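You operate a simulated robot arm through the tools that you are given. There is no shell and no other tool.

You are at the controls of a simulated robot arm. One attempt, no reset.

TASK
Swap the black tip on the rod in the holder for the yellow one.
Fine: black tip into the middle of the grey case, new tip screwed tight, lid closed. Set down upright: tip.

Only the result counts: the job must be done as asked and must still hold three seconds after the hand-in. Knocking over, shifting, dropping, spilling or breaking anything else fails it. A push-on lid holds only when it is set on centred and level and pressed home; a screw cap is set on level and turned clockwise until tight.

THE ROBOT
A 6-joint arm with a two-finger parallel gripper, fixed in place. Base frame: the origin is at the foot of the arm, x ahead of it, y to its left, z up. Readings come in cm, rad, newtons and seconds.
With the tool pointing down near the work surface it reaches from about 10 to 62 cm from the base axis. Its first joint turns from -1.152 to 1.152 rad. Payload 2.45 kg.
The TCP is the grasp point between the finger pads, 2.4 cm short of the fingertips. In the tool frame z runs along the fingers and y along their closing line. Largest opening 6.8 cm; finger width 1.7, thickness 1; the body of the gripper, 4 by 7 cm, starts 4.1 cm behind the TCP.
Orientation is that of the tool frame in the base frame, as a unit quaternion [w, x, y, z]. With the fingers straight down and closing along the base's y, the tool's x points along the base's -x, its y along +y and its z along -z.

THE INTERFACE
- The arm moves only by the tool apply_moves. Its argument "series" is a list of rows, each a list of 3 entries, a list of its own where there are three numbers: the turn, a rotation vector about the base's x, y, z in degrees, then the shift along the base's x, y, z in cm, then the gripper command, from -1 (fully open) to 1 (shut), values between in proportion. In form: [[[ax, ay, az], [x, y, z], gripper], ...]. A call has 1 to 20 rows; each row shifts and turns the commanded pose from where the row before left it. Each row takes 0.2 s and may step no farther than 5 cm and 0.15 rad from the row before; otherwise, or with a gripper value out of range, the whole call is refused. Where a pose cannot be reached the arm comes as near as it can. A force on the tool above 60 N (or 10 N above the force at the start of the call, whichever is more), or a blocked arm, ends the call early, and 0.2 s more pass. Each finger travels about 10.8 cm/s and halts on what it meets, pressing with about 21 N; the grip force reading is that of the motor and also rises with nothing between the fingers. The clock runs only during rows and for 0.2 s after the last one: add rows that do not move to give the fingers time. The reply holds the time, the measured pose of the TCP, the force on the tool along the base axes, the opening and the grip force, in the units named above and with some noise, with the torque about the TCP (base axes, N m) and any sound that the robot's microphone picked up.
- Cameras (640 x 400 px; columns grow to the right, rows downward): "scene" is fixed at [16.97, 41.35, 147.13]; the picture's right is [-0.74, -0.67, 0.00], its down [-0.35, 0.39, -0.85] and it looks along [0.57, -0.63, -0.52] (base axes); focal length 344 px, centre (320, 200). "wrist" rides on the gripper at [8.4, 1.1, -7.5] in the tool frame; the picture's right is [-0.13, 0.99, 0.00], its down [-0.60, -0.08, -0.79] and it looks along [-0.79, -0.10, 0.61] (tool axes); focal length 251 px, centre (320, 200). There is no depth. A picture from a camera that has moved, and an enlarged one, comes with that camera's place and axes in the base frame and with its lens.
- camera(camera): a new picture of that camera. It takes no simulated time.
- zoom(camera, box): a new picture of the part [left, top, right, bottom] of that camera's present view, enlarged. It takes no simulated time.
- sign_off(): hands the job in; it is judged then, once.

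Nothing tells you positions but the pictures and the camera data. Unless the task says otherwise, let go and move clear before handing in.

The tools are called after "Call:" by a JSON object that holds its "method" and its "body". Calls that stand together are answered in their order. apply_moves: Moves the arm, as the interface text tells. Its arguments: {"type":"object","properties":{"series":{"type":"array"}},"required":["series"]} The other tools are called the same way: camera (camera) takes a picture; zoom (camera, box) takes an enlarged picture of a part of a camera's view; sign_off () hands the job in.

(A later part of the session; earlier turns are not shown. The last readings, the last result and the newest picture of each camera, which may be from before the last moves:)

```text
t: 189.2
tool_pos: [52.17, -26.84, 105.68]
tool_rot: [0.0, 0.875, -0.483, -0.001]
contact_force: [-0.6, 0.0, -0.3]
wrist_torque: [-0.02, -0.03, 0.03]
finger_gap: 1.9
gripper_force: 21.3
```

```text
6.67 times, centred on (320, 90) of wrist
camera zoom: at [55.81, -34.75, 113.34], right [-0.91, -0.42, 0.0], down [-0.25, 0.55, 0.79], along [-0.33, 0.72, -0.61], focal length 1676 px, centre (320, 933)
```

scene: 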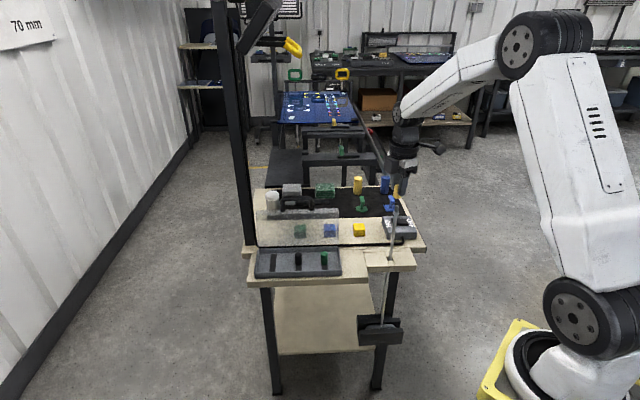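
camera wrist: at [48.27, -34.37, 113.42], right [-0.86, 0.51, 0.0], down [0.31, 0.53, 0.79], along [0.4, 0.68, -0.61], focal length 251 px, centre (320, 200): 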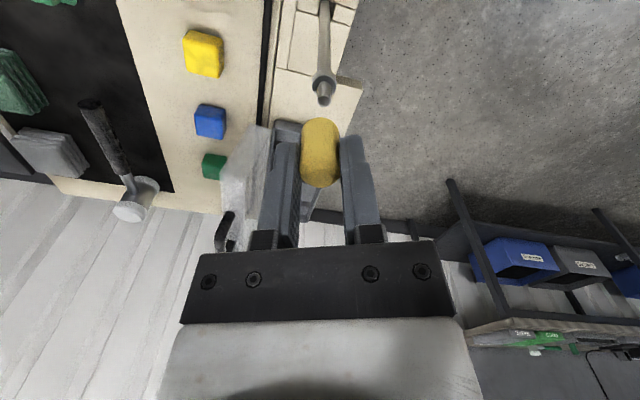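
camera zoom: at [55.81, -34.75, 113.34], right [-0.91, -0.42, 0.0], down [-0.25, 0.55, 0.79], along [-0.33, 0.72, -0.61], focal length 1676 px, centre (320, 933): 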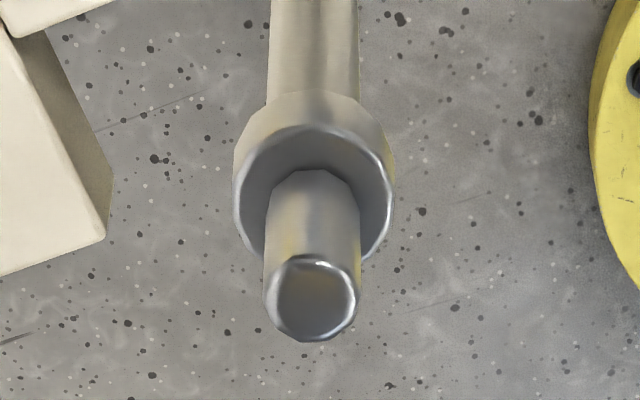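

Call:
{"method": "apply_moves", "body": {"series": [[[0, 0, 0], [0.04, 0.08, -1.0], 1], [[0, 0, 0], [0, 0, -1.0], 1], [[0, 0, 0], [0, 0, -0.9], 1], [[0, 0, 0], [0, 0, 0], 1]]}}

Call:
{"method": "zoom", "body": {"camera": "wrist", "box": [280, 80, 360, 180]}}

Call:
{"method": "zoom", "body": {"camera": "scene", "box": [390, 194, 414, 216]}}

```text
t: 190.2
tool_pos: [52.32, -26.94, 102.81]
tool_rot: [-0.001, 0.875, -0.484, -0.001]
contact_force: [0.0, 0.6, -0.3]
wrist_torque: [0.0, -0.01, 0.0]
finger_gap: 1.91
gripper_force: 21.1
```

```text
4.00 times, centred on (320, 130) of wrist
camera zoom: at [55.87, -34.71, 110.25], right [-0.91, -0.42, 0.0], down [-0.25, 0.55, 0.79], along [-0.33, 0.72, -0.61], focal length 1006 px, centre (320, 480)
```

zoom: 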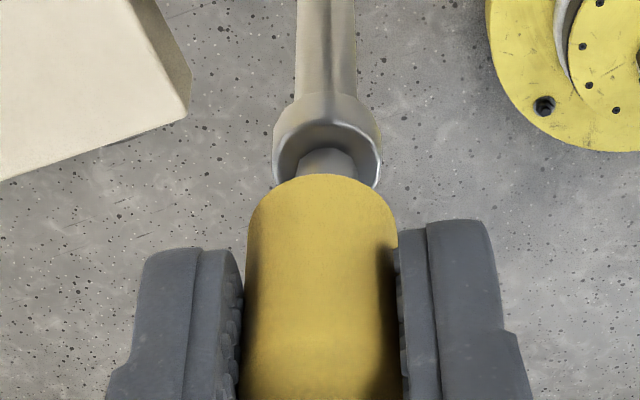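

```text
16.00 times, centred on (402, 205) of scene
camera zoom: at [16.97, 41.35, 147.13], right [-0.74, -0.67, 0.0], down [-0.35, 0.39, -0.85], along [0.57, -0.63, -0.52], focal length 5507 px, centre (-992, 120)
```

zoom: 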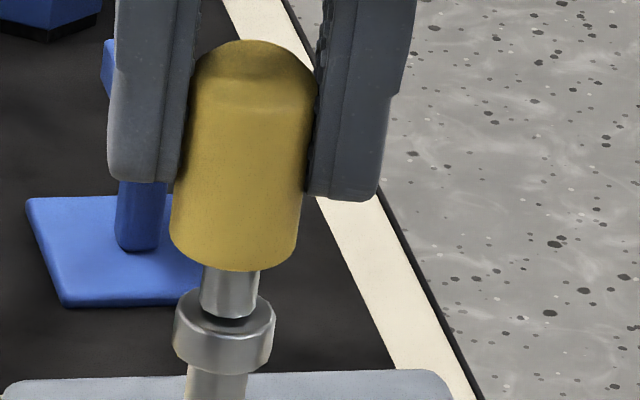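

Call:
{"method": "apply_moves", "body": {"series": [[[0, 0, 0], [-0.04, -0.02, -0.25], 1], [[0, 0, 0], [0, 0, -0.25], 1], [[0, 0, 0], [0, 0, 0], 1]]}}

Call:
{"method": "apply_moves", "body": {"series": [[[0, 0, 0], [0, 0, -0.1], 1], [[0, 0, 0], [0, 0, 0], 1]]}}

Call:
{"method": "apply_moves", "body": {"series": [[[0, 0, 0], [0, 0, -0.06], 1], [[0, 0, 0], [0, 0, 0], 1]]}}

Call:
{"method": "apply_moves", "body": {"series": [[[0, 0, 0], [0, 0, -0.05], 1], [[0, 0, 0], [0, 0, 0], 1]]}}

Call:
{"method": "zoom", "body": {"camera": "scene", "box": [390, 194, 414, 216]}}

```text
t: 191.0
tool_pos: [52.22, -26.89, 102.33]
tool_rot: [0.0, 0.875, -0.484, 0.0]
contact_force: [0.0, -0.9, -0.7]
wrist_torque: [0.01, 0.01, 0.02]
finger_gap: 1.85
gripper_force: 20.8
```

```text
t: 191.6
tool_pos: [52.08, -26.86, 102.19]
tool_rot: [0.0, 0.875, -0.484, -0.001]
contact_force: [-0.2, 0.4, 1.0]
wrist_torque: [-0.04, 0.01, 0.04]
finger_gap: 1.9
gripper_force: 21.3
```

```text
t: 192.2
tool_pos: [52.06, -27.03, 102.14]
tool_rot: [0.0, 0.876, -0.483, 0.0]
contact_force: [0.4, -1.3, -0.7]
wrist_torque: [-0.01, 0.02, 0.03]
finger_gap: 1.9
gripper_force: 20.9
```

```text
t: 192.8
tool_pos: [52.09, -26.85, 102.05]
tool_rot: [0.0, 0.875, -0.484, -0.001]
contact_force: [0.5, 0.6, -0.2]
wrist_torque: [0.01, 0.02, 0.01]
finger_gap: 1.9
gripper_force: 21.3
```

```text
16.00 times, centred on (402, 205) of scene
camera zoom: at [16.97, 41.35, 147.13], right [-0.74, -0.67, 0.0], down [-0.35, 0.39, -0.85], along [0.57, -0.63, -0.52], focal length 5507 px, centre (-992, 120)
```

zoom: 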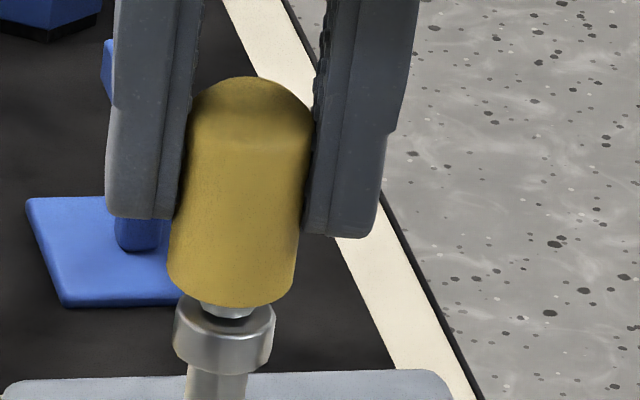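

Call:
{"method": "apply_moves", "body": {"series": [[[0, 0, 0], [0, 0, -0.1], 1], [[0, 0, 0], [0, 0, 0], 1]]}}

Call:
{"method": "apply_moves", "body": {"series": [[[0, 0, 0], [0, 0, -0.06], 1], [[0, 0, 0], [0, 0, 0], 1]]}}

Call:
{"method": "apply_moves", "body": {"series": [[[0, 0, 0], [0, 0, -0.04], 1], [[0, 0, 0], [0, 0, 0], 1]]}}

Call:
{"method": "apply_moves", "body": {"series": [[[0, 0, 0], [0, 0, -0.03], 1], [[0, 0, 0], [0, 0, 0], 1]]}}

Call:
{"method": "zoom", "body": {"camera": "scene", "box": [390, 194, 414, 216]}}

```text
t: 193.4
tool_pos: [52.09, -26.82, 102.04]
tool_rot: [-0.001, 0.875, -0.484, 0.0]
contact_force: [0.1, 0.1, 1.1]
wrist_torque: [-0.01, 0.0, -0.01]
finger_gap: 1.88
gripper_force: 21.0
```

```text
t: 194.0
tool_pos: [52.14, -26.89, 102.03]
tool_rot: [0.0, 0.875, -0.484, 0.0]
contact_force: [0.0, -0.4, -0.7]
wrist_torque: [0.01, -0.01, 0.03]
finger_gap: 1.88
gripper_force: 21.2
```

```text
t: 194.6
tool_pos: [52.27, -26.93, 101.87]
tool_rot: [-0.001, 0.875, -0.484, -0.002]
contact_force: [0.6, 0.1, 0.2]
wrist_torque: [0.01, -0.03, 0.01]
finger_gap: 1.9
gripper_force: 21.2
```

```text
t: 195.2
tool_pos: [51.99, -26.83, 101.91]
tool_rot: [0.0, 0.875, -0.485, -0.001]
contact_force: [-0.3, -1.3, -0.8]
wrist_torque: [0.02, -0.02, -0.01]
finger_gap: 1.87
gripper_force: 20.8
```

```text
16.00 times, centred on (402, 205) of scene
camera zoom: at [16.97, 41.35, 147.13], right [-0.74, -0.67, 0.0], down [-0.35, 0.39, -0.85], along [0.57, -0.63, -0.52], focal length 5507 px, centre (-992, 120)
```

zoom: 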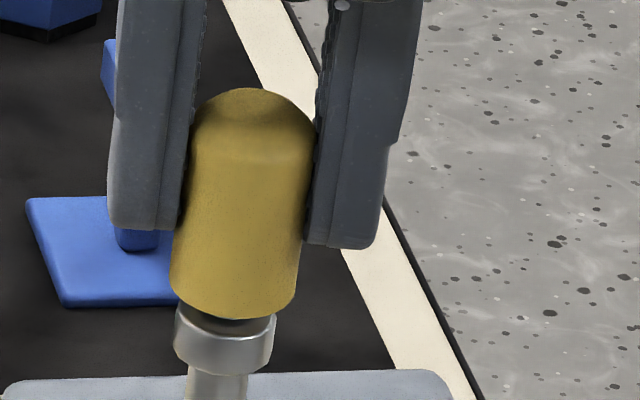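

Call:
{"method": "apply_moves", "body": {"series": [[[0, 0, 0], [0, 0, -0.03], 1], [[0, 0, 0], [0, 0, 0], 1]]}}

Call:
{"method": "apply_moves", "body": {"series": [[[0, 0, 0], [0, 0, -0.03], 1], [[0, 0, 0], [0, 0, 0], 1]]}}

Call:
{"method": "zoom", "body": {"camera": "scene", "box": [390, 194, 414, 216]}}

```text
t: 195.8
tool_pos: [52.27, -26.83, 101.73]
tool_rot: [-0.001, 0.875, -0.484, 0.0]
contact_force: [0.6, -0.6, 1.1]
wrist_torque: [0.03, 0.02, -0.02]
finger_gap: 1.89
gripper_force: 21.3
```

```text
t: 196.4
tool_pos: [52.33, -27.01, 101.83]
tool_rot: [-0.001, 0.875, -0.484, -0.001]
contact_force: [0.2, -0.4, -0.5]
wrist_torque: [0.0, 0.01, 0.02]
finger_gap: 1.85
gripper_force: 21.0
```

```text
16.00 times, centred on (402, 205) of scene
camera zoom: at [16.97, 41.35, 147.13], right [-0.74, -0.67, 0.0], down [-0.35, 0.39, -0.85], along [0.57, -0.63, -0.52], focal length 5507 px, centre (-992, 120)
```

zoom: 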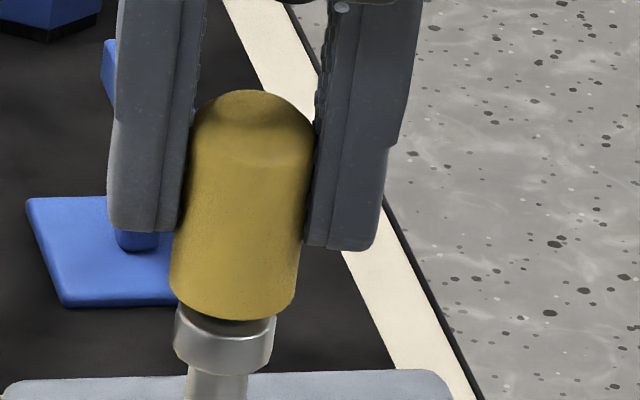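

Call:
{"method": "apply_moves", "body": {"series": [[[0, 0, 0], [0, 0, -0.04], 1], [[0, 0, 0], [0, 0, 0], 1]]}}

Call:
{"method": "apply_moves", "body": {"series": [[[0, 0, 0], [0, 0, -0.03], 1], [[0, 0, 0], [0, 0, 0], 1]]}}

Call:
{"method": "zoom", "body": {"camera": "scene", "box": [390, 194, 414, 216]}}

```text
t: 197.0
tool_pos: [52.17, -26.85, 101.87]
tool_rot: [0.0, 0.875, -0.483, -0.001]
contact_force: [0.2, -0.1, -0.4]
wrist_torque: [0.02, 0.0, 0.02]
finger_gap: 1.88
gripper_force: 20.8
```

```text
t: 197.6
tool_pos: [52.12, -27.03, 101.69]
tool_rot: [0.0, 0.875, -0.485, 0.0]
contact_force: [0.1, 0.2, 0.8]
wrist_torque: [0.03, -0.04, 0.0]
finger_gap: 1.86
gripper_force: 21.0
```

```text
16.00 times, centred on (402, 205) of scene
camera zoom: at [16.97, 41.35, 147.13], right [-0.74, -0.67, 0.0], down [-0.35, 0.39, -0.85], along [0.57, -0.63, -0.52], focal length 5507 px, centre (-992, 120)
```

zoom: 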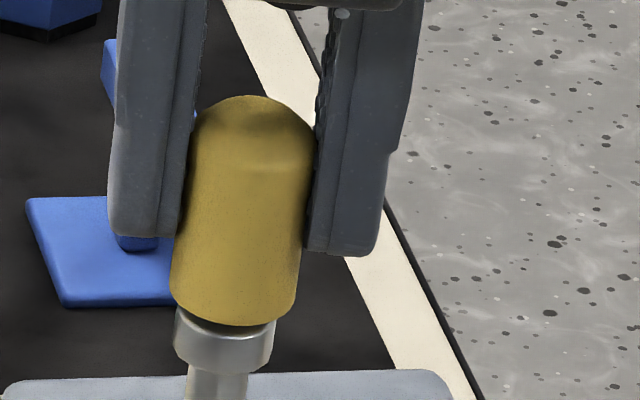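

This time there is no catch at the earlier height. I'll continue lowering gently toward the collar.

Call:
{"method": "apply_moves", "body": {"series": [[[0, 0, 0], [0, 0, -0.04], 1], [[0, 0, 0], [0, 0, 0], 1]]}}

Call:
{"method": "apply_moves", "body": {"series": [[[0, 0, 0], [0, 0, -0.04], 1], [[0, 0, 0], [0, 0, 0], 1]]}}

Call:
{"method": "zoom", "body": {"camera": "scene", "box": [390, 194, 414, 216]}}

```text
t: 198.2
tool_pos: [52.15, -27.0, 101.57]
tool_rot: [0.0, 0.875, -0.483, 0.0]
contact_force: [0.6, -1.0, 2.5]
wrist_torque: [-0.02, 0.0, 0.01]
finger_gap: 1.9
gripper_force: 21.6
```

```text
t: 198.8
tool_pos: [52.11, -26.86, 101.64]
tool_rot: [0.0, 0.876, -0.483, 0.0]
contact_force: [0.0, -0.7, 4.2]
wrist_torque: [0.01, 0.01, 0.0]
finger_gap: 1.88
gripper_force: 20.8
```

```text
16.00 times, centred on (402, 205) of scene
camera zoom: at [16.96, 41.36, 147.13], right [-0.74, -0.67, 0.0], down [-0.35, 0.39, -0.85], along [0.57, -0.63, -0.52], focal length 5507 px, centre (-992, 120)
```

zoom: 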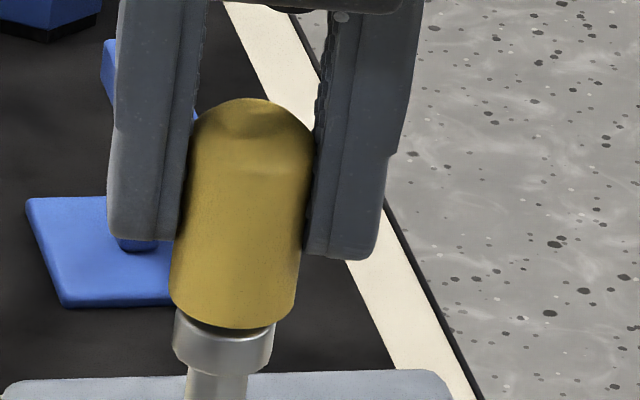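

Call:
{"method": "apply_moves", "body": {"series": [[[0, 0, -8], [0, 0, 0], 1], [[0, 0, -8], [0, 0, 0], 1], [[0, 0, -8], [0, 0, 0], 1], [[0, 0, 0], [0, 0, 0], 1]]}}

Call:
{"method": "apply_moves", "body": {"series": [[[0, 0, -8], [0, 0, 0], 1], [[0, 0, -8], [0, 0, 0], 1], [[0, 0, -8], [0, 0, 0], 1], [[0, 0, 0], [0, 0, 0], 1]]}}

Call:
{"method": "zoom", "body": {"camera": "scene", "box": [390, 194, 414, 216]}}

```text
t: 199.8
tool_pos: [52.12, -27.07, 101.64]
tool_rot: [-0.001, 0.754, -0.657, 0.0]
contact_force: [-0.4, -0.2, 2.8]
wrist_torque: [-0.04, 0.05, 0.02]
finger_gap: 1.91
gripper_force: 21.3
```

```text
t: 200.8
tool_pos: [52.22, -26.83, 101.64]
tool_rot: [0.001, -0.602, 0.799, -0.001]
contact_force: [-0.2, -0.8, 9.6]
wrist_torque: [-0.06, 0.07, 0.03]
finger_gap: 1.91
gripper_force: 21.6
```

```text
16.00 times, centred on (402, 205) of scene
camera zoom: at [16.95, 41.36, 147.13], right [-0.74, -0.67, 0.0], down [-0.35, 0.39, -0.85], along [0.57, -0.63, -0.52], focal length 5507 px, centre (-992, 120)
```

zoom: 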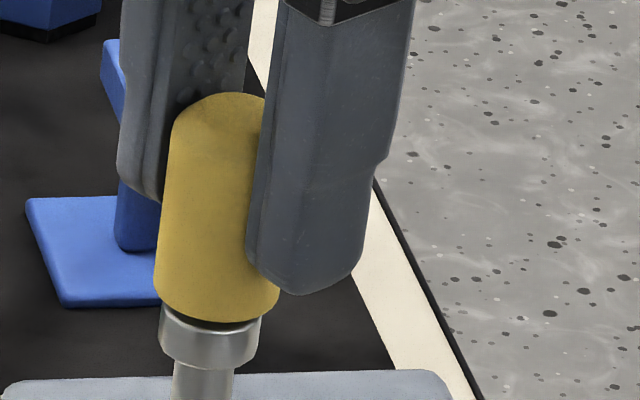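

Call:
{"method": "apply_moves", "body": {"series": [[[0, 0, -8], [0, 0, 0], 1], [[0, 0, -8], [0, 0, 0], 1], [[0, 0, -8], [0, 0, 0], 1], [[0, 0, 0], [0, 0, 0], 1]]}}

Call:
{"method": "apply_moves", "body": {"series": [[[0, 0, -8], [0, 0, 0], 1], [[0, 0, -8], [0, 0, 0], 1], [[0, 0, -8], [0, 0, 0], 1], [[0, 0, 0], [0, 0, 0], 1]]}}

Call:
{"method": "zoom", "body": {"camera": "scene", "box": [390, 194, 414, 216]}}

Call:
{"method": "apply_moves", "body": {"series": [[[0, 0, -8], [0, 0, 0], 1], [[0, 0, -8], [0, 0, 0], 1], [[0, 0, -8], [0, 0, 0], 1], [[0, 0, 0], [0, 0, 0], 1]]}}

Call:
{"method": "zoom", "body": {"camera": "scene", "box": [390, 194, 414, 216]}}

```text
t: 201.8
tool_pos: [52.06, -26.79, 101.73]
tool_rot: [0.001, -0.423, 0.906, 0.0]
contact_force: [-0.5, -1.4, 6.4]
wrist_torque: [0.02, 0.04, 0.01]
finger_gap: 1.88
gripper_force: 20.9
```

```text
t: 202.8
tool_pos: [52.13, -26.89, 101.69]
tool_rot: [0.0, -0.224, 0.975, 0.0]
contact_force: [-0.9, 1.4, 6.2]
wrist_torque: [0.07, 0.05, 0.02]
finger_gap: 1.91
gripper_force: 21.2
```

```text
16.00 times, centred on (402, 205) of scene
camera zoom: at [16.95, 41.36, 147.13], right [-0.74, -0.67, 0.0], down [-0.35, 0.39, -0.85], along [0.57, -0.63, -0.52], focal length 5507 px, centre (-992, 120)
```

zoom: 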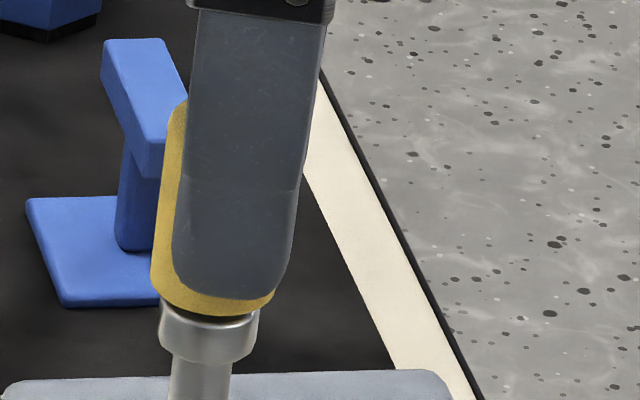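

```text
t: 203.8
tool_pos: [52.13, -26.89, 101.71]
tool_rot: [0.0, -0.017, 1.0, 0.0]
contact_force: [-2.0, 4.6, 3.2]
wrist_torque: [0.19, 0.05, 0.25]
finger_gap: 1.89
gripper_force: 21.4
```

```text
16.00 times, centred on (402, 205) of scene
camera zoom: at [16.96, 41.37, 147.12], right [-0.74, -0.67, 0.0], down [-0.35, 0.39, -0.85], along [0.57, -0.63, -0.52], focal length 5507 px, centre (-992, 120)
```

zoom: 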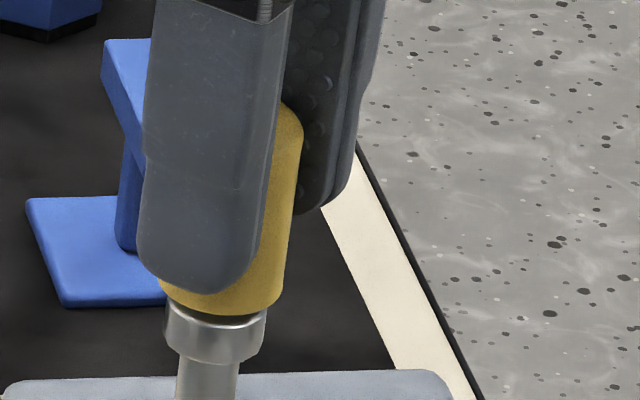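

The stop arrived again about 100° after engaging, the same as the first time, so this is the thread's designed tight point. I'll press a bit further to tighten firmly.

Call:
{"method": "apply_moves", "body": {"series": [[[0, 0, -6], [0, 0, 0], 1], [[0, 0, 0], [0, 0, 0], 1]]}}

Call:
{"method": "apply_moves", "body": {"series": [[[0, 0, -6], [0, 0, 0], 1], [[0, 0, 0], [0, 0, 0], 1]]}}

Call:
{"method": "apply_moves", "body": {"series": [[[0, 0, -5], [0, 0, 0], 1], [[0, 0, 0], [0, 0, 0], 1], [[0, 0, 0], [0, 0, 0], 1]]}}

Call:
{"method": "zoom", "body": {"camera": "scene", "box": [390, 194, 414, 216]}}

```text
t: 204.4
tool_pos: [52.07, -26.89, 101.74]
tool_rot: [-0.001, 0.034, 0.999, -0.001]
contact_force: [-2.7, 7.7, 4.0]
wrist_torque: [0.26, 0.14, 0.41]
finger_gap: 1.89
gripper_force: 21.1
```

```text
t: 205.0
tool_pos: [51.92, -26.82, 101.77]
tool_rot: [-0.001, 0.087, 0.996, -0.001]
contact_force: [-2.6, 8.3, 1.0]
wrist_torque: [0.29, 0.13, 0.49]
finger_gap: 1.92
gripper_force: 20.6
```

```text
t: 205.8
tool_pos: [51.98, -26.84, 101.63]
tool_rot: [-0.001, 0.129, 0.992, 0.001]
contact_force: [-6.0, 11.3, -1.7]
wrist_torque: [0.33, 0.26, 0.58]
finger_gap: 1.98
gripper_force: 21.1
```

```text
16.00 times, centred on (402, 205) of scene
camera zoom: at [16.95, 41.38, 147.12], right [-0.74, -0.67, 0.0], down [-0.35, 0.39, -0.85], along [0.57, -0.63, -0.52], focal length 5507 px, centre (-992, 120)
```

zoom: 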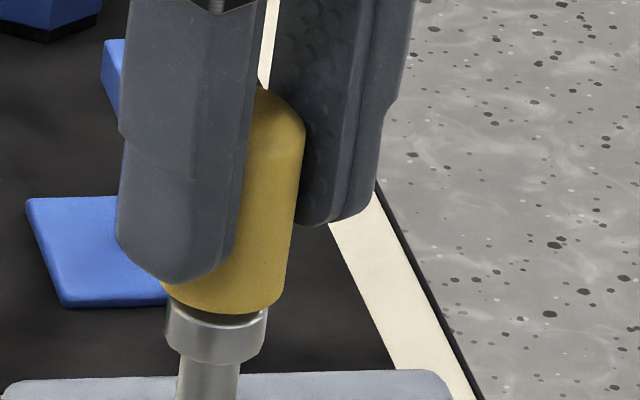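

The torque is 0.58 N·m, about as firm as the grip allows. I'll unwind slowly until only a slight tightening torque remains, then release without letting it spring back.

Call:
{"method": "apply_moves", "body": {"series": [[[0, 0, 6], [0, 0, 0], 1], [[0, 0, 6], [0, 0, 0], 1], [[0, 0, 5], [0, 0, 0], 1], [[0, 0, 0], [0, 0, 0], 1]]}}

Call:
{"method": "apply_moves", "body": {"series": [[[0, 0, 4], [0, 0, 0], 1], [[0, 0, 0], [0, 0, 0], 1]]}}

```text
t: 206.8
tool_pos: [52.1, -26.88, 101.66]
tool_rot: [0.0, -0.018, 1.0, -0.001]
contact_force: [-7.5, 5.4, -9.3]
wrist_torque: [0.14, 0.3, 0.2]
finger_gap: 1.91
gripper_force: 20.8
```

```text
t: 207.4
tool_pos: [52.08, -26.93, 101.65]
tool_rot: [0.0, -0.052, 0.999, 0.001]
contact_force: [-9.3, 5.0, -9.0]
wrist_torque: [0.13, 0.36, 0.08]
finger_gap: 1.92
gripper_force: 20.8
```

Call:
{"method": "apply_moves", "body": {"series": [[[0, 0, 0], [-0.05, 0.04, -0.07], 1], [[0, 0, 0], [0, 0, 0], 1]]}}

Call:
{"method": "apply_moves", "body": {"series": [[[0, 0, 0], [0, 0, 0], 0.38], [[0, 0, 0], [0, 0, 0], 0.2], [[0, 0, 0], [0, 0, 0], -0.1], [[0, 0, 0], [0, 0, 0], -0.1]]}}

Call:
{"method": "zoom", "body": {"camera": "scene", "box": [390, 194, 414, 216]}}

Call:
{"method": "zoom", "body": {"camera": "wrist", "box": [260, 90, 380, 190]}}

```text
t: 208.0
tool_pos: [52.04, -26.91, 101.67]
tool_rot: [0.001, -0.054, 0.999, -0.001]
contact_force: [-8.9, 2.4, -5.2]
wrist_torque: [0.06, 0.26, 0.08]
finger_gap: 1.93
gripper_force: 21.6
```

```text
t: 209.0
tool_pos: [52.11, -26.9, 101.69]
tool_rot: [0.0, -0.053, 0.999, 0.0]
contact_force: [0.5, 0.3, 0.1]
wrist_torque: [0.02, 0.0, 0.03]
finger_gap: 3.76
gripper_force: 0.0
```

```text
16.00 times, centred on (402, 205) of scene
camera zoom: at [16.97, 41.35, 147.13], right [-0.74, -0.67, 0.0], down [-0.35, 0.39, -0.85], along [0.57, -0.63, -0.52], focal length 5507 px, centre (-992, 120)
```

zoom: 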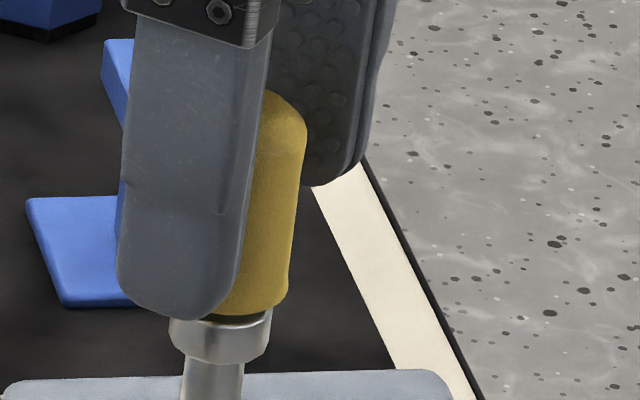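

```text
4.00 times, centred on (320, 140) of wrist
camera zoom: at [43.71, -26.82, 109.22], right [0.02, 1.0, 0.0], down [0.61, -0.01, 0.79], along [0.79, -0.02, -0.61], focal length 1006 px, centre (320, 440)
```

zoom: 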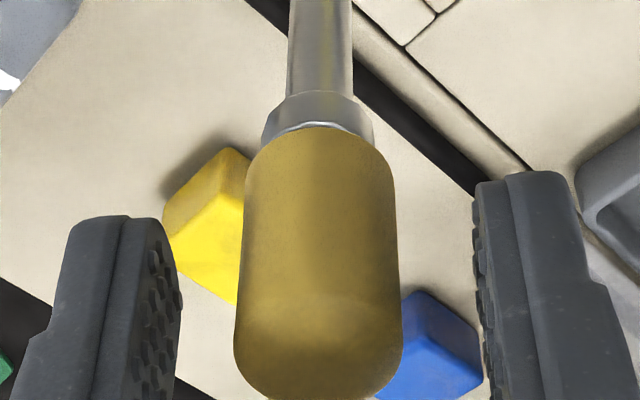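

I'll raise the gripper clear and compare the yellow tip's height with my initial view of the black one.

Call:
{"method": "apply_moves", "body": {"series": [[[0, 0, 0], [0, 0, 1.0], -0.1], [[0, 0, 0], [0, 0, 2.0], -0.1], [[0, 0, 0], [0, 0, 3.0], -0.1], [[0, 0, 0], [0, 0, 3.0], -0.1], [[0, 0, 0], [0, 0, 0], -0.1]]}}

Call:
{"method": "zoom", "body": {"camera": "scene", "box": [335, 170, 435, 232]}}

Call:
{"method": "zoom", "body": {"camera": "scene", "box": [375, 185, 415, 215]}}

Call:
{"method": "zoom", "body": {"camera": "wrist", "box": [270, 20, 370, 110]}}

```text
t: 210.2
tool_pos: [52.12, -27.07, 110.42]
tool_rot: [0.0, -0.053, 0.999, 0.0]
contact_force: [0.6, 0.3, -0.3]
wrist_torque: [0.0, 0.03, -0.02]
finger_gap: 3.72
gripper_force: 0.0
```

```text
6.40 times, centred on (385, 201) of scene
camera zoom: at [16.97, 41.35, 147.13], right [-0.74, -0.67, 0.0], down [-0.35, 0.39, -0.85], along [0.57, -0.63, -0.52], focal length 2203 px, centre (-96, 194)
```

zoom: 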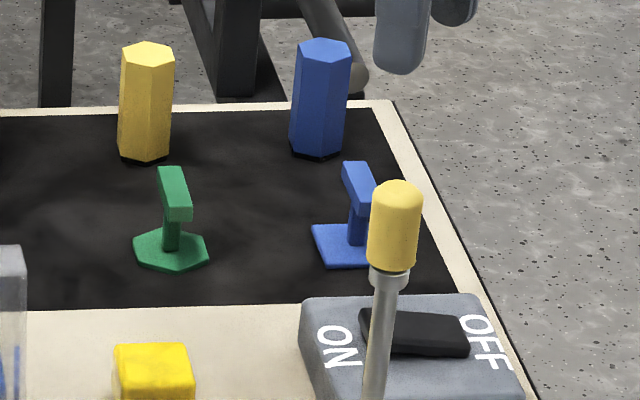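

```text
13.33 times, centred on (395, 200) of scene
camera zoom: at [16.97, 41.35, 147.13], right [-0.74, -0.67, 0.0], down [-0.35, 0.39, -0.85], along [0.57, -0.63, -0.52], focal length 4589 px, centre (-680, 200)
```

zoom: 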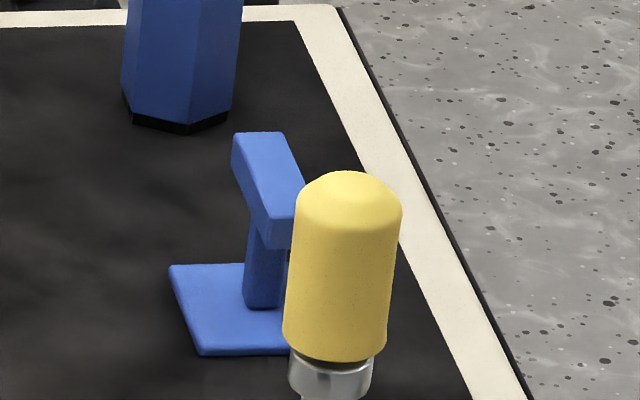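

```text
4.44 times, centred on (320, 65) of wrist
camera zoom: at [43.76, -26.93, 117.95], right [0.02, 1.0, 0.0], down [0.61, -0.01, 0.79], along [0.79, -0.02, -0.61], focal length 1118 px, centre (320, 800)
```

zoom: 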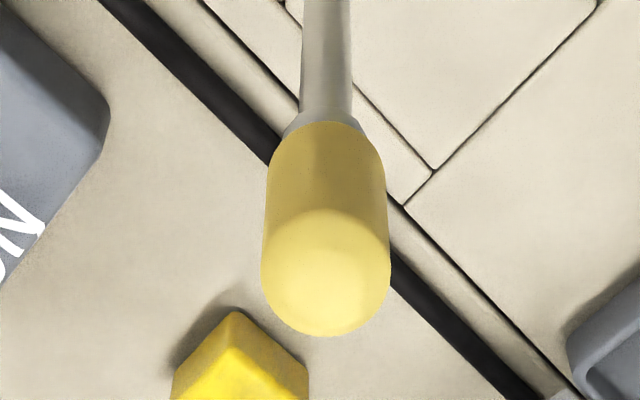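

The yellow tip now shows the same fit on the collar (thin rim visible) as the black tip did in my first close-up, so it is screwed tight. Next I'll go back to the lid handle to close the case.

Call:
{"method": "apply_moves", "body": {"series": [[[0, 0, 6.5], [2.0, 3.75, 0], -0.1], [[0, 0, 6.5], [2.0, 3.75, 0], -0.1], [[0, 0, 6.5], [2.0, 3.75, 0], -0.1], [[0, 0, 6.5], [2.0, 3.75, -0.5], 0.0], [[0, 0, 6.5], [2.0, 3.75, -1.0], 0.0], [[0, 0, 6.5], [2.0, 3.75, -1.5], 0.0], [[0, 0, 0], [0, 0, 0], 0.0]]}}

Call:
{"method": "camera", "body": {"camera": "wrist"}}

Call:
{"method": "zoom", "body": {"camera": "scene", "box": [230, 140, 430, 290]}}

```text
t: 211.8
tool_pos: [64.13, -4.36, 107.45]
tool_rot: [0.0, -0.384, 0.923, 0.0]
contact_force: [-0.5, -0.4, 0.5]
wrist_torque: [0.01, 0.0, 0.0]
finger_gap: 3.39
gripper_force: 0.0
```

```text
taken
camera wrist: at [57.46, -9.7, 115.12], right [-0.61, 0.79, 0.0], down [0.48, 0.37, 0.79], along [0.63, 0.49, -0.61], focal length 251 px, centre (320, 200)
```

wrist: 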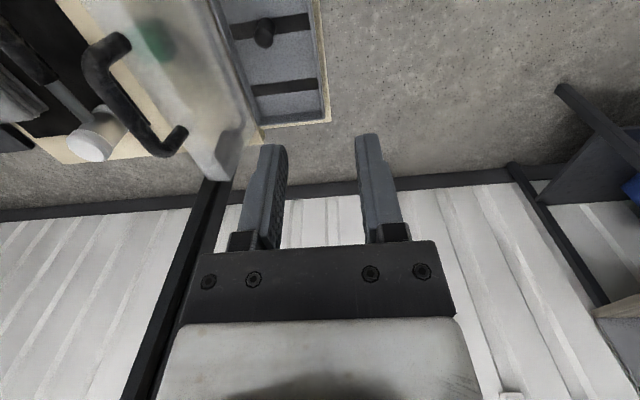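

```text
2.67 times, centred on (330, 215) of scene
camera zoom: at [16.97, 41.36, 147.13], right [-0.74, -0.67, 0.0], down [-0.35, 0.39, -0.85], along [0.57, -0.63, -0.52], focal length 918 px, centre (293, 160)
```

zoom: 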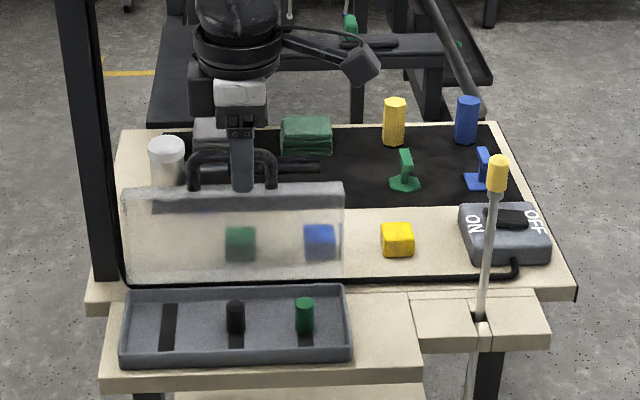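

The case contents look right: black in the middle, green untouched, lid still open. I'll lower to z≈101.5 and approach over the handle.

Call:
{"method": "apply_moves", "body": {"series": [[[0, 0, 0], [1.5, -1.2, -3.0], 0.0], [[0, 0, 0], [2.0, -1.7, -3.1], 0.0], [[0, 0, 0], [2.6, -2.1, 0], 0.0], [[0, 0, 0], [2.4, -2.0, 0], 0.0], [[0, 0, 0], [1.8, -1.5, 0], 0.0], [[0, 0, 0], [0, 0, 0], 0.0]]}}

Call:
{"method": "camera", "body": {"camera": "wrist"}}

Call:
{"method": "zoom", "body": {"camera": "scene", "box": [240, 140, 400, 280]}}

```text
t: 213.2
tool_pos: [74.16, -13.03, 101.44]
tool_rot: [0.0, -0.384, 0.923, 0.0]
contact_force: [0.0, -0.1, 0.0]
wrist_torque: [-0.01, 0.02, -0.02]
finger_gap: 3.39
gripper_force: 0.0
```

```text
taken
camera wrist: at [67.53, -18.34, 109.05], right [-0.61, 0.79, 0.0], down [0.48, 0.37, 0.79], along [0.63, 0.48, -0.61], focal length 251 px, centre (320, 200)
```

wrist: 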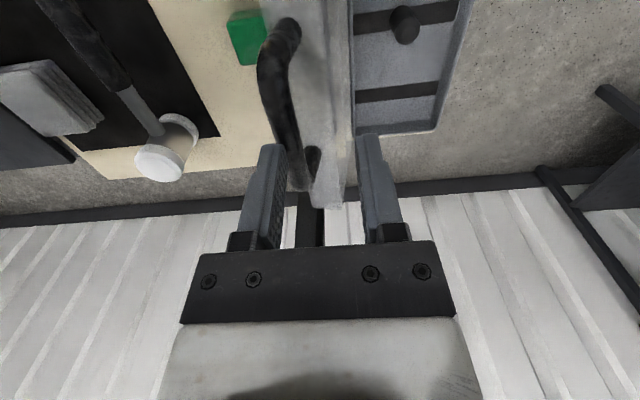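

```text
2.86 times, centred on (320, 210) of scene
camera zoom: at [16.97, 41.35, 147.13], right [-0.74, -0.67, 0.0], down [-0.35, 0.39, -0.85], along [0.57, -0.63, -0.52], focal length 983 px, centre (320, 171)
```

zoom: 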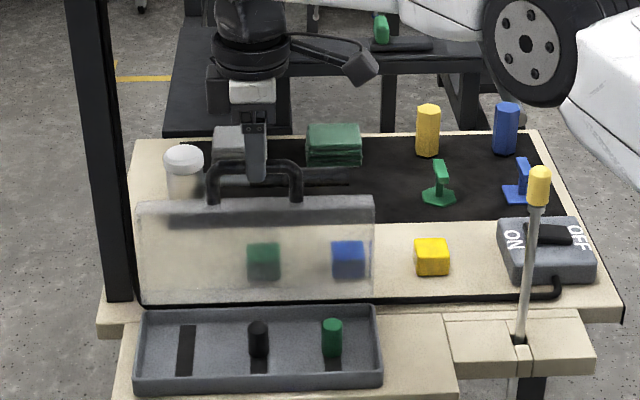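

Call:
{"method": "apply_moves", "body": {"series": [[[0, 0, 0], [0.8, -0.5, 0], 0.0], [[0, 0, 0], [0.7, -0.5, 0], 0.0], [[0, 0, 0], [0, 0, 0], 0.0]]}}

Call:
{"method": "zoom", "body": {"camera": "wrist", "box": [190, 20, 430, 260]}}

Call:
{"method": "zoom", "body": {"camera": "scene", "box": [240, 140, 480, 280]}}

```text
t: 214.0
tool_pos: [75.57, -14.05, 101.48]
tool_rot: [0.0, -0.383, 0.924, 0.0]
contact_force: [0.2, 0.7, 0.4]
wrist_torque: [-0.04, -0.02, -0.02]
finger_gap: 3.4
gripper_force: 0.1
```

```text
1.67 times, centred on (310, 140) of wrist
camera zoom: at [68.99, -19.29, 108.99], right [-0.61, 0.79, 0.0], down [0.48, 0.37, 0.79], along [0.63, 0.48, -0.61], focal length 419 px, centre (337, 300)
```

zoom: 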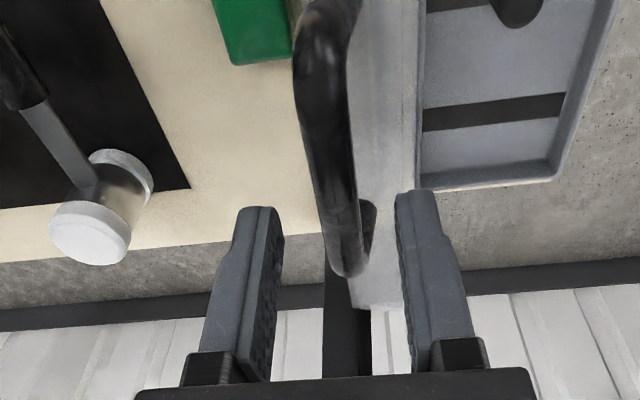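

```text
2.67 times, centred on (360, 210) of scene
camera zoom: at [16.97, 41.35, 147.13], right [-0.74, -0.67, 0.0], down [-0.35, 0.39, -0.85], along [0.57, -0.63, -0.52], focal length 918 px, centre (213, 173)
```

zoom: 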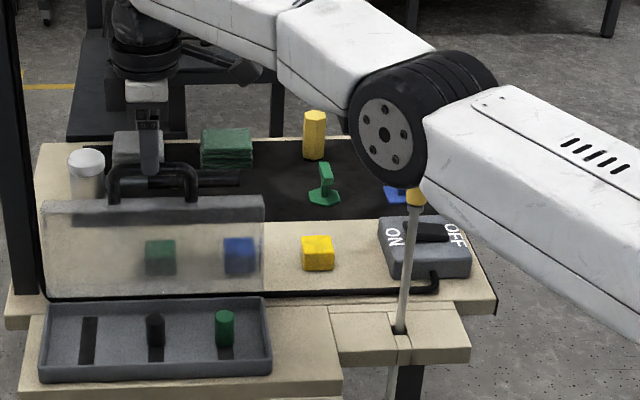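

The bar lies between the fingers. I'll lower around it and grip.

Call:
{"method": "apply_moves", "body": {"series": [[[0, 0, 0], [0, 0, -1.2], 0.0], [[0, 0, 0], [0, 0, -1.2], 0.0], [[0, 0, 0], [0, 0, -1.1], 0.0], [[0, 0, 0], [0, 0, 0], 0.0]]}}

Call:
{"method": "zoom", "body": {"camera": "wrist", "box": [190, 20, 430, 260]}}

Call:
{"method": "zoom", "body": {"camera": "scene", "box": [240, 160, 360, 280]}}

```text
t: 215.0
tool_pos: [75.78, -13.61, 97.97]
tool_rot: [0.0, -0.383, 0.924, 0.0]
contact_force: [0.3, 0.9, 0.4]
wrist_torque: [-0.02, 0.01, 0.02]
finger_gap: 3.42
gripper_force: 0.0
```

```text
1.67 times, centred on (310, 140) of wrist
camera zoom: at [69.16, -19.06, 105.57], right [-0.61, 0.79, 0.0], down [0.48, 0.37, 0.79], along [0.63, 0.48, -0.61], focal length 419 px, centre (337, 300)
```

zoom: 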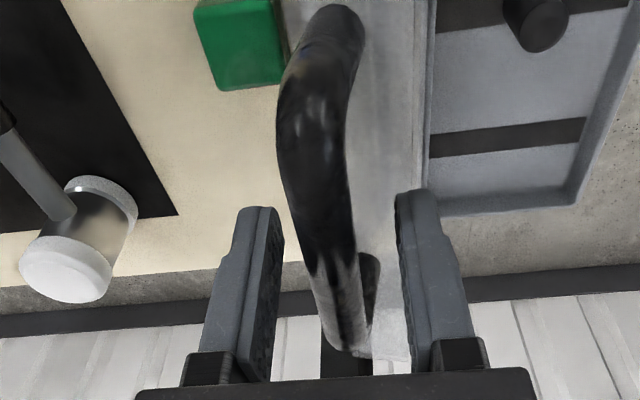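

```text
3.33 times, centred on (300, 220) of scene
camera zoom: at [16.97, 41.35, 147.13], right [-0.74, -0.67, 0.0], down [-0.35, 0.39, -0.85], along [0.57, -0.63, -0.52], focal length 1147 px, centre (387, 133)
```

zoom: 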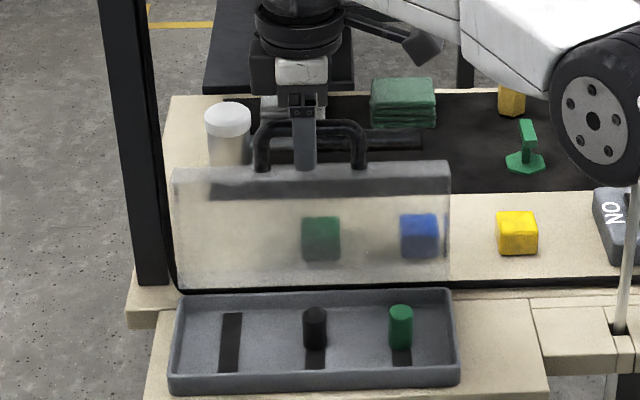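

Call:
{"method": "apply_moves", "body": {"series": [[[0, 0, 0], [0, 0, -0.1], 0.35], [[0, 0, 0], [0, 0, 0], 0.5], [[0, 0, 0], [0, 0, 0], 1], [[0, 0, 0], [0, 0, 0], 1], [[0, 0, 0], [0, 0, 0], 1]]}}

Call:
{"method": "zoom", "body": {"camera": "wrist", "box": [190, 20, 430, 260]}}

```text
t: 216.2
tool_pos: [75.75, -13.73, 97.83]
tool_rot: [0.001, -0.384, 0.923, 0.0]
contact_force: [-0.1, 0.0, -1.2]
wrist_torque: [0.07, -0.09, 0.07]
finger_gap: 1.32
gripper_force: 33.1
```

```text
1.67 times, centred on (310, 140) of wrist
camera zoom: at [69.17, -19.1, 105.45], right [-0.61, 0.79, 0.0], down [0.48, 0.37, 0.79], along [0.63, 0.48, -0.61], focal length 419 px, centre (337, 300)
```

zoom: 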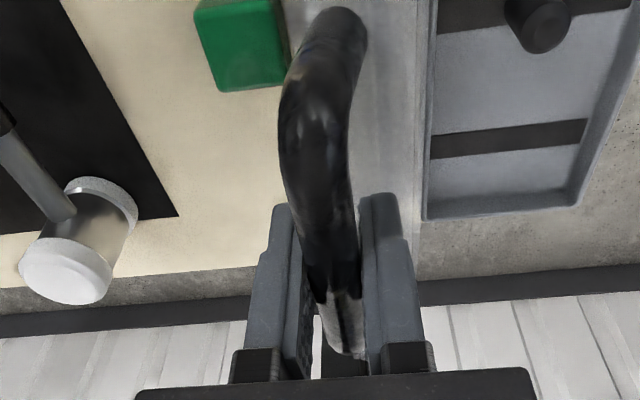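

The handle is gripped with almost no load. I'll swing the lid forward along the reverse arc in small steps, checking forces.

Call:
{"method": "apply_moves", "body": {"series": [[[0, 0, 0], [-0.69, 0.69, 0.3], 1], [[0, 0, 0], [-0.8, 0.8, 0.25], 1], [[0, 0, 0], [0, 0, 0], 1]]}}

Call:
{"method": "zoom", "body": {"camera": "scene", "box": [240, 160, 360, 280]}}

```text
t: 217.0
tool_pos: [74.27, -12.29, 98.39]
tool_rot: [0.0, -0.383, 0.924, 0.001]
contact_force: [6.8, 8.5, -12.6]
wrist_torque: [-0.01, 0.0, -0.02]
finger_gap: 1.35
gripper_force: 33.4
```

```text
3.33 times, centred on (300, 220) of scene
camera zoom: at [17.01, 41.37, 147.12], right [-0.74, -0.67, 0.0], down [-0.35, 0.39, -0.85], along [0.57, -0.63, -0.52], focal length 1147 px, centre (387, 133)
```

zoom: 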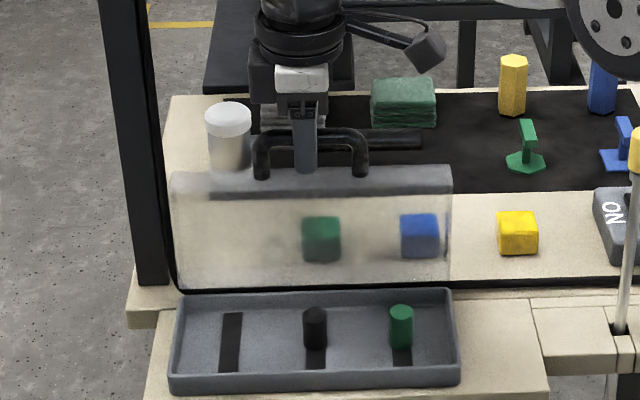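

Call:
{"method": "apply_moves", "body": {"series": [[[0, 0, 0], [0.06, 0.06, -0.12], 1], [[0, 0, 0], [-0.82, 0.82, 0.13], 1], [[0, 0, 0], [0, 0, 0], 1]]}}

Call:
{"method": "apply_moves", "body": {"series": [[[0, 0, 0], [-0.82, 0.82, 0.04], 1], [[0, 0, 0], [0, 0, 0], 1]]}}

```text
t: 217.8
tool_pos: [73.74, -11.73, 98.67]
tool_rot: [0.0, -0.383, 0.924, -0.002]
contact_force: [-4.4, -7.0, 3.7]
wrist_torque: [-0.06, -0.1, -0.05]
finger_gap: 1.36
gripper_force: 33.2
```

```text
t: 218.4
tool_pos: [72.8, -10.69, 98.59]
tool_rot: [0.001, -0.382, 0.924, 0.0]
contact_force: [-12.8, -12.3, 10.1]
wrist_torque: [-0.19, 0.13, -0.06]
finger_gap: 1.32
gripper_force: 33.7
```

Call:
{"method": "apply_moves", "body": {"series": [[[0, 0, 0], [-0.09, -0.09, 0.08], 1], [[0, 0, 0], [-0.82, 0.82, -0.03], 1], [[0, 0, 0], [0, 0, 0], 1]]}}

Call:
{"method": "apply_moves", "body": {"series": [[[0, 0, 0], [-0.82, 0.82, -0.14], 1], [[0, 0, 0], [0, 0, 0], 1]]}}

Call:
{"method": "zoom", "body": {"camera": "scene", "box": [240, 160, 360, 280]}}

```text
t: 219.2
tool_pos: [71.89, -9.89, 98.39]
tool_rot: [0.0, -0.383, 0.924, 0.0]
contact_force: [-7.9, -7.1, 4.7]
wrist_torque: [0.11, -0.17, -0.16]
finger_gap: 1.33
gripper_force: 33.4
```

```text
t: 219.8
tool_pos: [71.07, -8.96, 98.33]
tool_rot: [0.0, -0.383, 0.924, 0.001]
contact_force: [-0.9, -3.6, -4.9]
wrist_torque: [0.21, -0.27, -0.18]
finger_gap: 1.33
gripper_force: 33.3
```

```text
3.33 times, centred on (300, 220) of scene
camera zoom: at [16.98, 41.34, 147.13], right [-0.74, -0.67, 0.0], down [-0.35, 0.39, -0.85], along [0.57, -0.63, -0.52], focal length 1147 px, centre (387, 133)
```

zoom: 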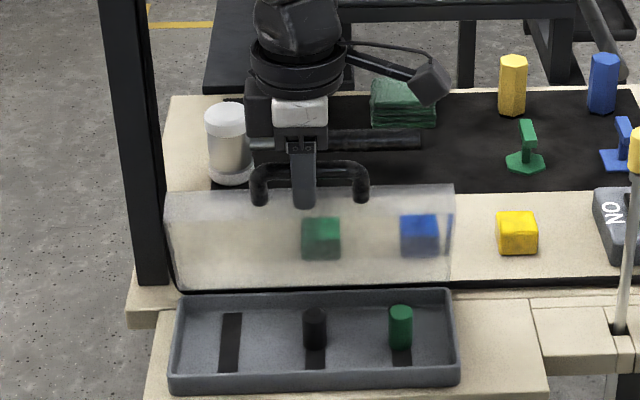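

Call:
{"method": "apply_moves", "body": {"series": [[[0, 0, 0], [-0.8, 0.79, -0.28], 1], [[0, 0, 0], [0, 0, 0], 1]]}}

Call:
{"method": "apply_moves", "body": {"series": [[[0, 0, 0], [-0.79, 0.78, -0.36], 1], [[0, 0, 0], [0, 0, 0], 1]]}}

Call:
{"method": "apply_moves", "body": {"series": [[[0, 0, 0], [-0.76, 0.76, -0.45], 1], [[0, 0, 0], [0, 0, 0], 1]]}}

```text
t: 220.4
tool_pos: [70.37, -8.36, 98.08]
tool_rot: [-0.001, -0.383, 0.924, 0.0]
contact_force: [3.6, -2.0, -11.8]
wrist_torque: [0.15, -0.25, -0.2]
finger_gap: 1.35
gripper_force: 33.3
```

```text
t: 221.0
tool_pos: [69.66, -7.39, 97.85]
tool_rot: [0.001, -0.384, 0.923, 0.001]
contact_force: [11.3, 0.1, -18.9]
wrist_torque: [0.21, -0.22, -0.16]
finger_gap: 1.36
gripper_force: 33.1
```

```text
t: 221.6
tool_pos: [68.84, -6.84, 97.36]
tool_rot: [0.0, -0.383, 0.924, 0.0]
contact_force: [9.7, -3.0, -18.2]
wrist_torque: [0.25, -0.32, -0.23]
finger_gap: 1.32
gripper_force: 33.4
```

Call:
{"method": "apply_moves", "body": {"series": [[[0, 0, 0], [0.05, -0.05, -0.13], 1], [[0, 0, 0], [-0.71, 0.72, -0.56], 1], [[0, 0, 0], [0, 0, 0], 1]]}}

Call:
{"method": "apply_moves", "body": {"series": [[[0, 0, 0], [-0.68, 0.69, -0.64], 1], [[0, 0, 0], [0, 0, 0], 1]]}}

Call:
{"method": "zoom", "body": {"camera": "scene", "box": [240, 160, 360, 280]}}

```text
t: 222.4
tool_pos: [68.2, -6.02, 96.87]
tool_rot: [-0.001, -0.383, 0.924, 0.0]
contact_force: [-8.3, -6.4, 5.9]
wrist_torque: [0.05, -0.29, -0.22]
finger_gap: 1.36
gripper_force: 33.9
```

```text
t: 223.0
tool_pos: [67.3, -5.22, 96.12]
tool_rot: [0.0, -0.382, 0.924, 0.0]
contact_force: [-10.0, -5.3, 5.8]
wrist_torque: [0.06, -0.21, -0.24]
finger_gap: 1.37
gripper_force: 33.6
```

```text
3.33 times, centred on (300, 220) of scene
camera zoom: at [16.93, 41.34, 147.14], right [-0.74, -0.67, 0.0], down [-0.35, 0.39, -0.85], along [0.57, -0.63, -0.52], focal length 1147 px, centre (387, 133)
```

zoom: 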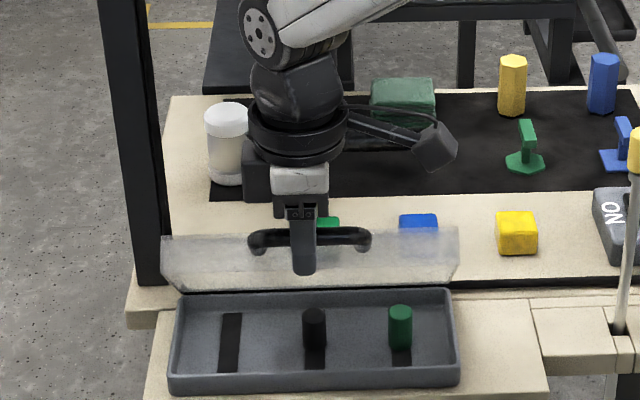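

Call:
{"method": "apply_moves", "body": {"series": [[[0, 0, 0], [-0.06, -0.06, 0.02], 1], [[0, 0, 0], [-0.66, 0.66, -0.72], 1], [[0, 0, 0], [0, 0, 0], 1]]}}

Call:
{"method": "apply_moves", "body": {"series": [[[0, 0, 0], [-0.61, 0.61, -0.79], 1], [[0, 0, 0], [0, 0, 0], 1]]}}

Call:
{"method": "apply_moves", "body": {"series": [[[0, 0, 0], [-0.56, 0.56, -0.86], 1], [[0, 0, 0], [0, 0, 0], 1]]}}

Call:
{"method": "zoom", "body": {"camera": "scene", "box": [240, 180, 360, 300]}}

```text
t: 223.8
tool_pos: [66.75, -4.6, 95.35]
tool_rot: [0.003, -0.383, 0.924, 0.001]
contact_force: [-7.6, 5.4, 11.1]
wrist_torque: [0.38, -0.46, -0.36]
finger_gap: 1.34
gripper_force: 33.7
```

```text
t: 224.4
tool_pos: [66.04, -4.09, 94.41]
tool_rot: [0.001, -0.383, 0.924, 0.0]
contact_force: [-4.5, 10.0, 10.1]
wrist_torque: [0.34, -0.36, -0.36]
finger_gap: 1.38
gripper_force: 33.6
```

```text
t: 225.0
tool_pos: [65.62, -3.49, 93.65]
tool_rot: [0.001, -0.383, 0.924, 0.0]
contact_force: [7.8, 8.9, 1.6]
wrist_torque: [0.21, -0.3, -0.32]
finger_gap: 1.36
gripper_force: 33.3
```

```text
3.33 times, centred on (300, 240) of scene
camera zoom: at [16.99, 41.38, 147.12], right [-0.74, -0.67, 0.0], down [-0.35, 0.39, -0.85], along [0.57, -0.63, -0.52], focal length 1147 px, centre (387, 67)
```

zoom: 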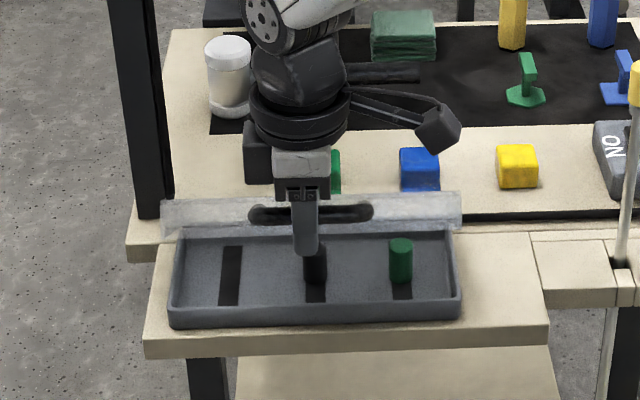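

Call:
{"method": "apply_moves", "body": {"series": [[[0, 0, 0], [0.06, 0.06, 0], 1], [[0, 0, 0], [-0.5, 0.5, -0.93], 1], [[0, 0, 0], [0, 0, 0], 1]]}}

Call:
{"method": "apply_moves", "body": {"series": [[[0, 0, 0], [-0.44, 0.44, -0.99], 1], [[0, 0, 0], [0, 0, 0], 1]]}}

Call:
{"method": "apply_moves", "body": {"series": [[[0, 0, 0], [-0.38, 0.38, -1.03], 1], [[0, 0, 0], [0, 0, 0], 1]]}}

Call:
{"method": "zoom", "body": {"camera": "scene", "box": [240, 190, 360, 300]}}

```text
t: 225.8
tool_pos: [64.98, -3.01, 92.77]
tool_rot: [0.002, -0.383, 0.924, 0.0]
contact_force: [10.1, 1.3, -2.9]
wrist_torque: [0.09, -0.22, -0.4]
finger_gap: 1.35
gripper_force: 33.3
```

```text
t: 226.4
tool_pos: [64.69, -2.52, 91.74]
tool_rot: [-0.001, -0.384, 0.923, 0.001]
contact_force: [-1.5, -1.8, 0.1]
wrist_torque: [0.06, -0.15, -0.38]
finger_gap: 1.36
gripper_force: 33.8
```

```text
t: 227.0
tool_pos: [64.21, -2.19, 90.75]
tool_rot: [-0.001, -0.383, 0.924, 0.002]
contact_force: [-6.3, -8.8, -0.9]
wrist_torque: [-0.02, 0.03, -0.38]
finger_gap: 1.32
gripper_force: 33.6
```

```text
3.64 times, centred on (300, 245) of scene
camera zoom: at [16.95, 41.33, 147.14], right [-0.74, -0.67, 0.0], down [-0.35, 0.39, -0.85], along [0.57, -0.63, -0.52], focal length 1252 px, centre (393, 36)
```

zoom: 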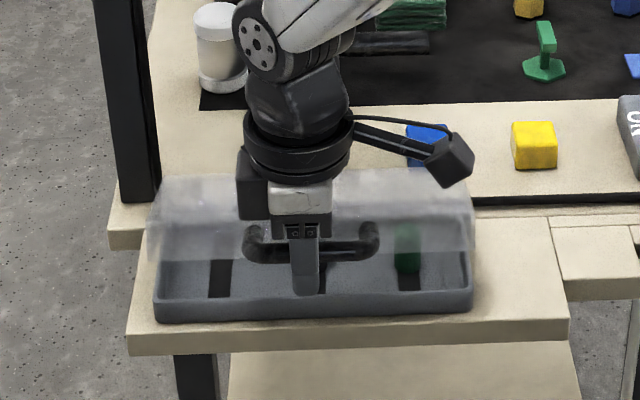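

Call:
{"method": "apply_moves", "body": {"series": [[[0, 0, 0], [-0.06, -0.06, 0], 1], [[0, 0, 0], [-0.16, 0.16, -0.54], 1], [[0, 0, 0], [-0.16, 0.16, -0.54], 1], [[0, 0, 0], [0, 0, 0], 1]]}}

Call:
{"method": "apply_moves", "body": {"series": [[[0, 0, 0], [-0.12, 0.12, -0.56], 1], [[0, 0, 0], [-0.12, 0.12, -0.56], 1], [[0, 0, 0], [0, 0, 0], 1]]}}

Call:
{"method": "zoom", "body": {"camera": "scene", "box": [240, 200, 360, 300]}}

```text
t: 228.0
tool_pos: [63.93, -1.86, 89.46]
tool_rot: [0.002, -0.384, 0.923, 0.0]
contact_force: [-3.1, 5.3, 2.7]
wrist_torque: [0.4, -0.53, -0.42]
finger_gap: 1.35
gripper_force: 33.1
```

```text
t: 228.8
tool_pos: [63.68, -1.56, 88.41]
tool_rot: [0.0, -0.383, 0.924, 0.0]
contact_force: [-3.7, 11.0, 2.8]
wrist_torque: [0.12, -0.19, -0.41]
finger_gap: 1.33
gripper_force: 33.1
```

```text
4.00 times, centred on (300, 250) of scene
camera zoom: at [16.95, 41.38, 147.12], right [-0.74, -0.67, 0.0], down [-0.35, 0.39, -0.85], along [0.57, -0.63, -0.52], focal length 1377 px, centre (400, 0)
```

zoom: 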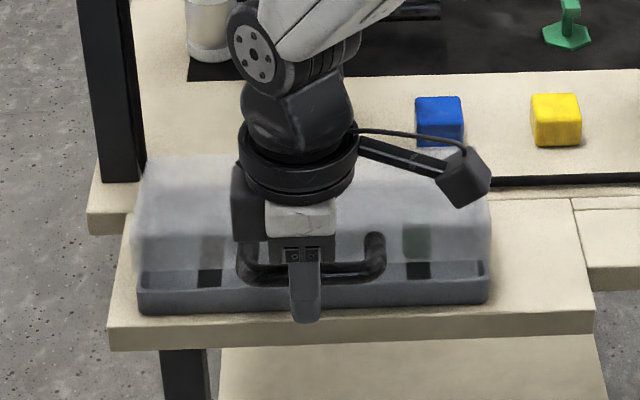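

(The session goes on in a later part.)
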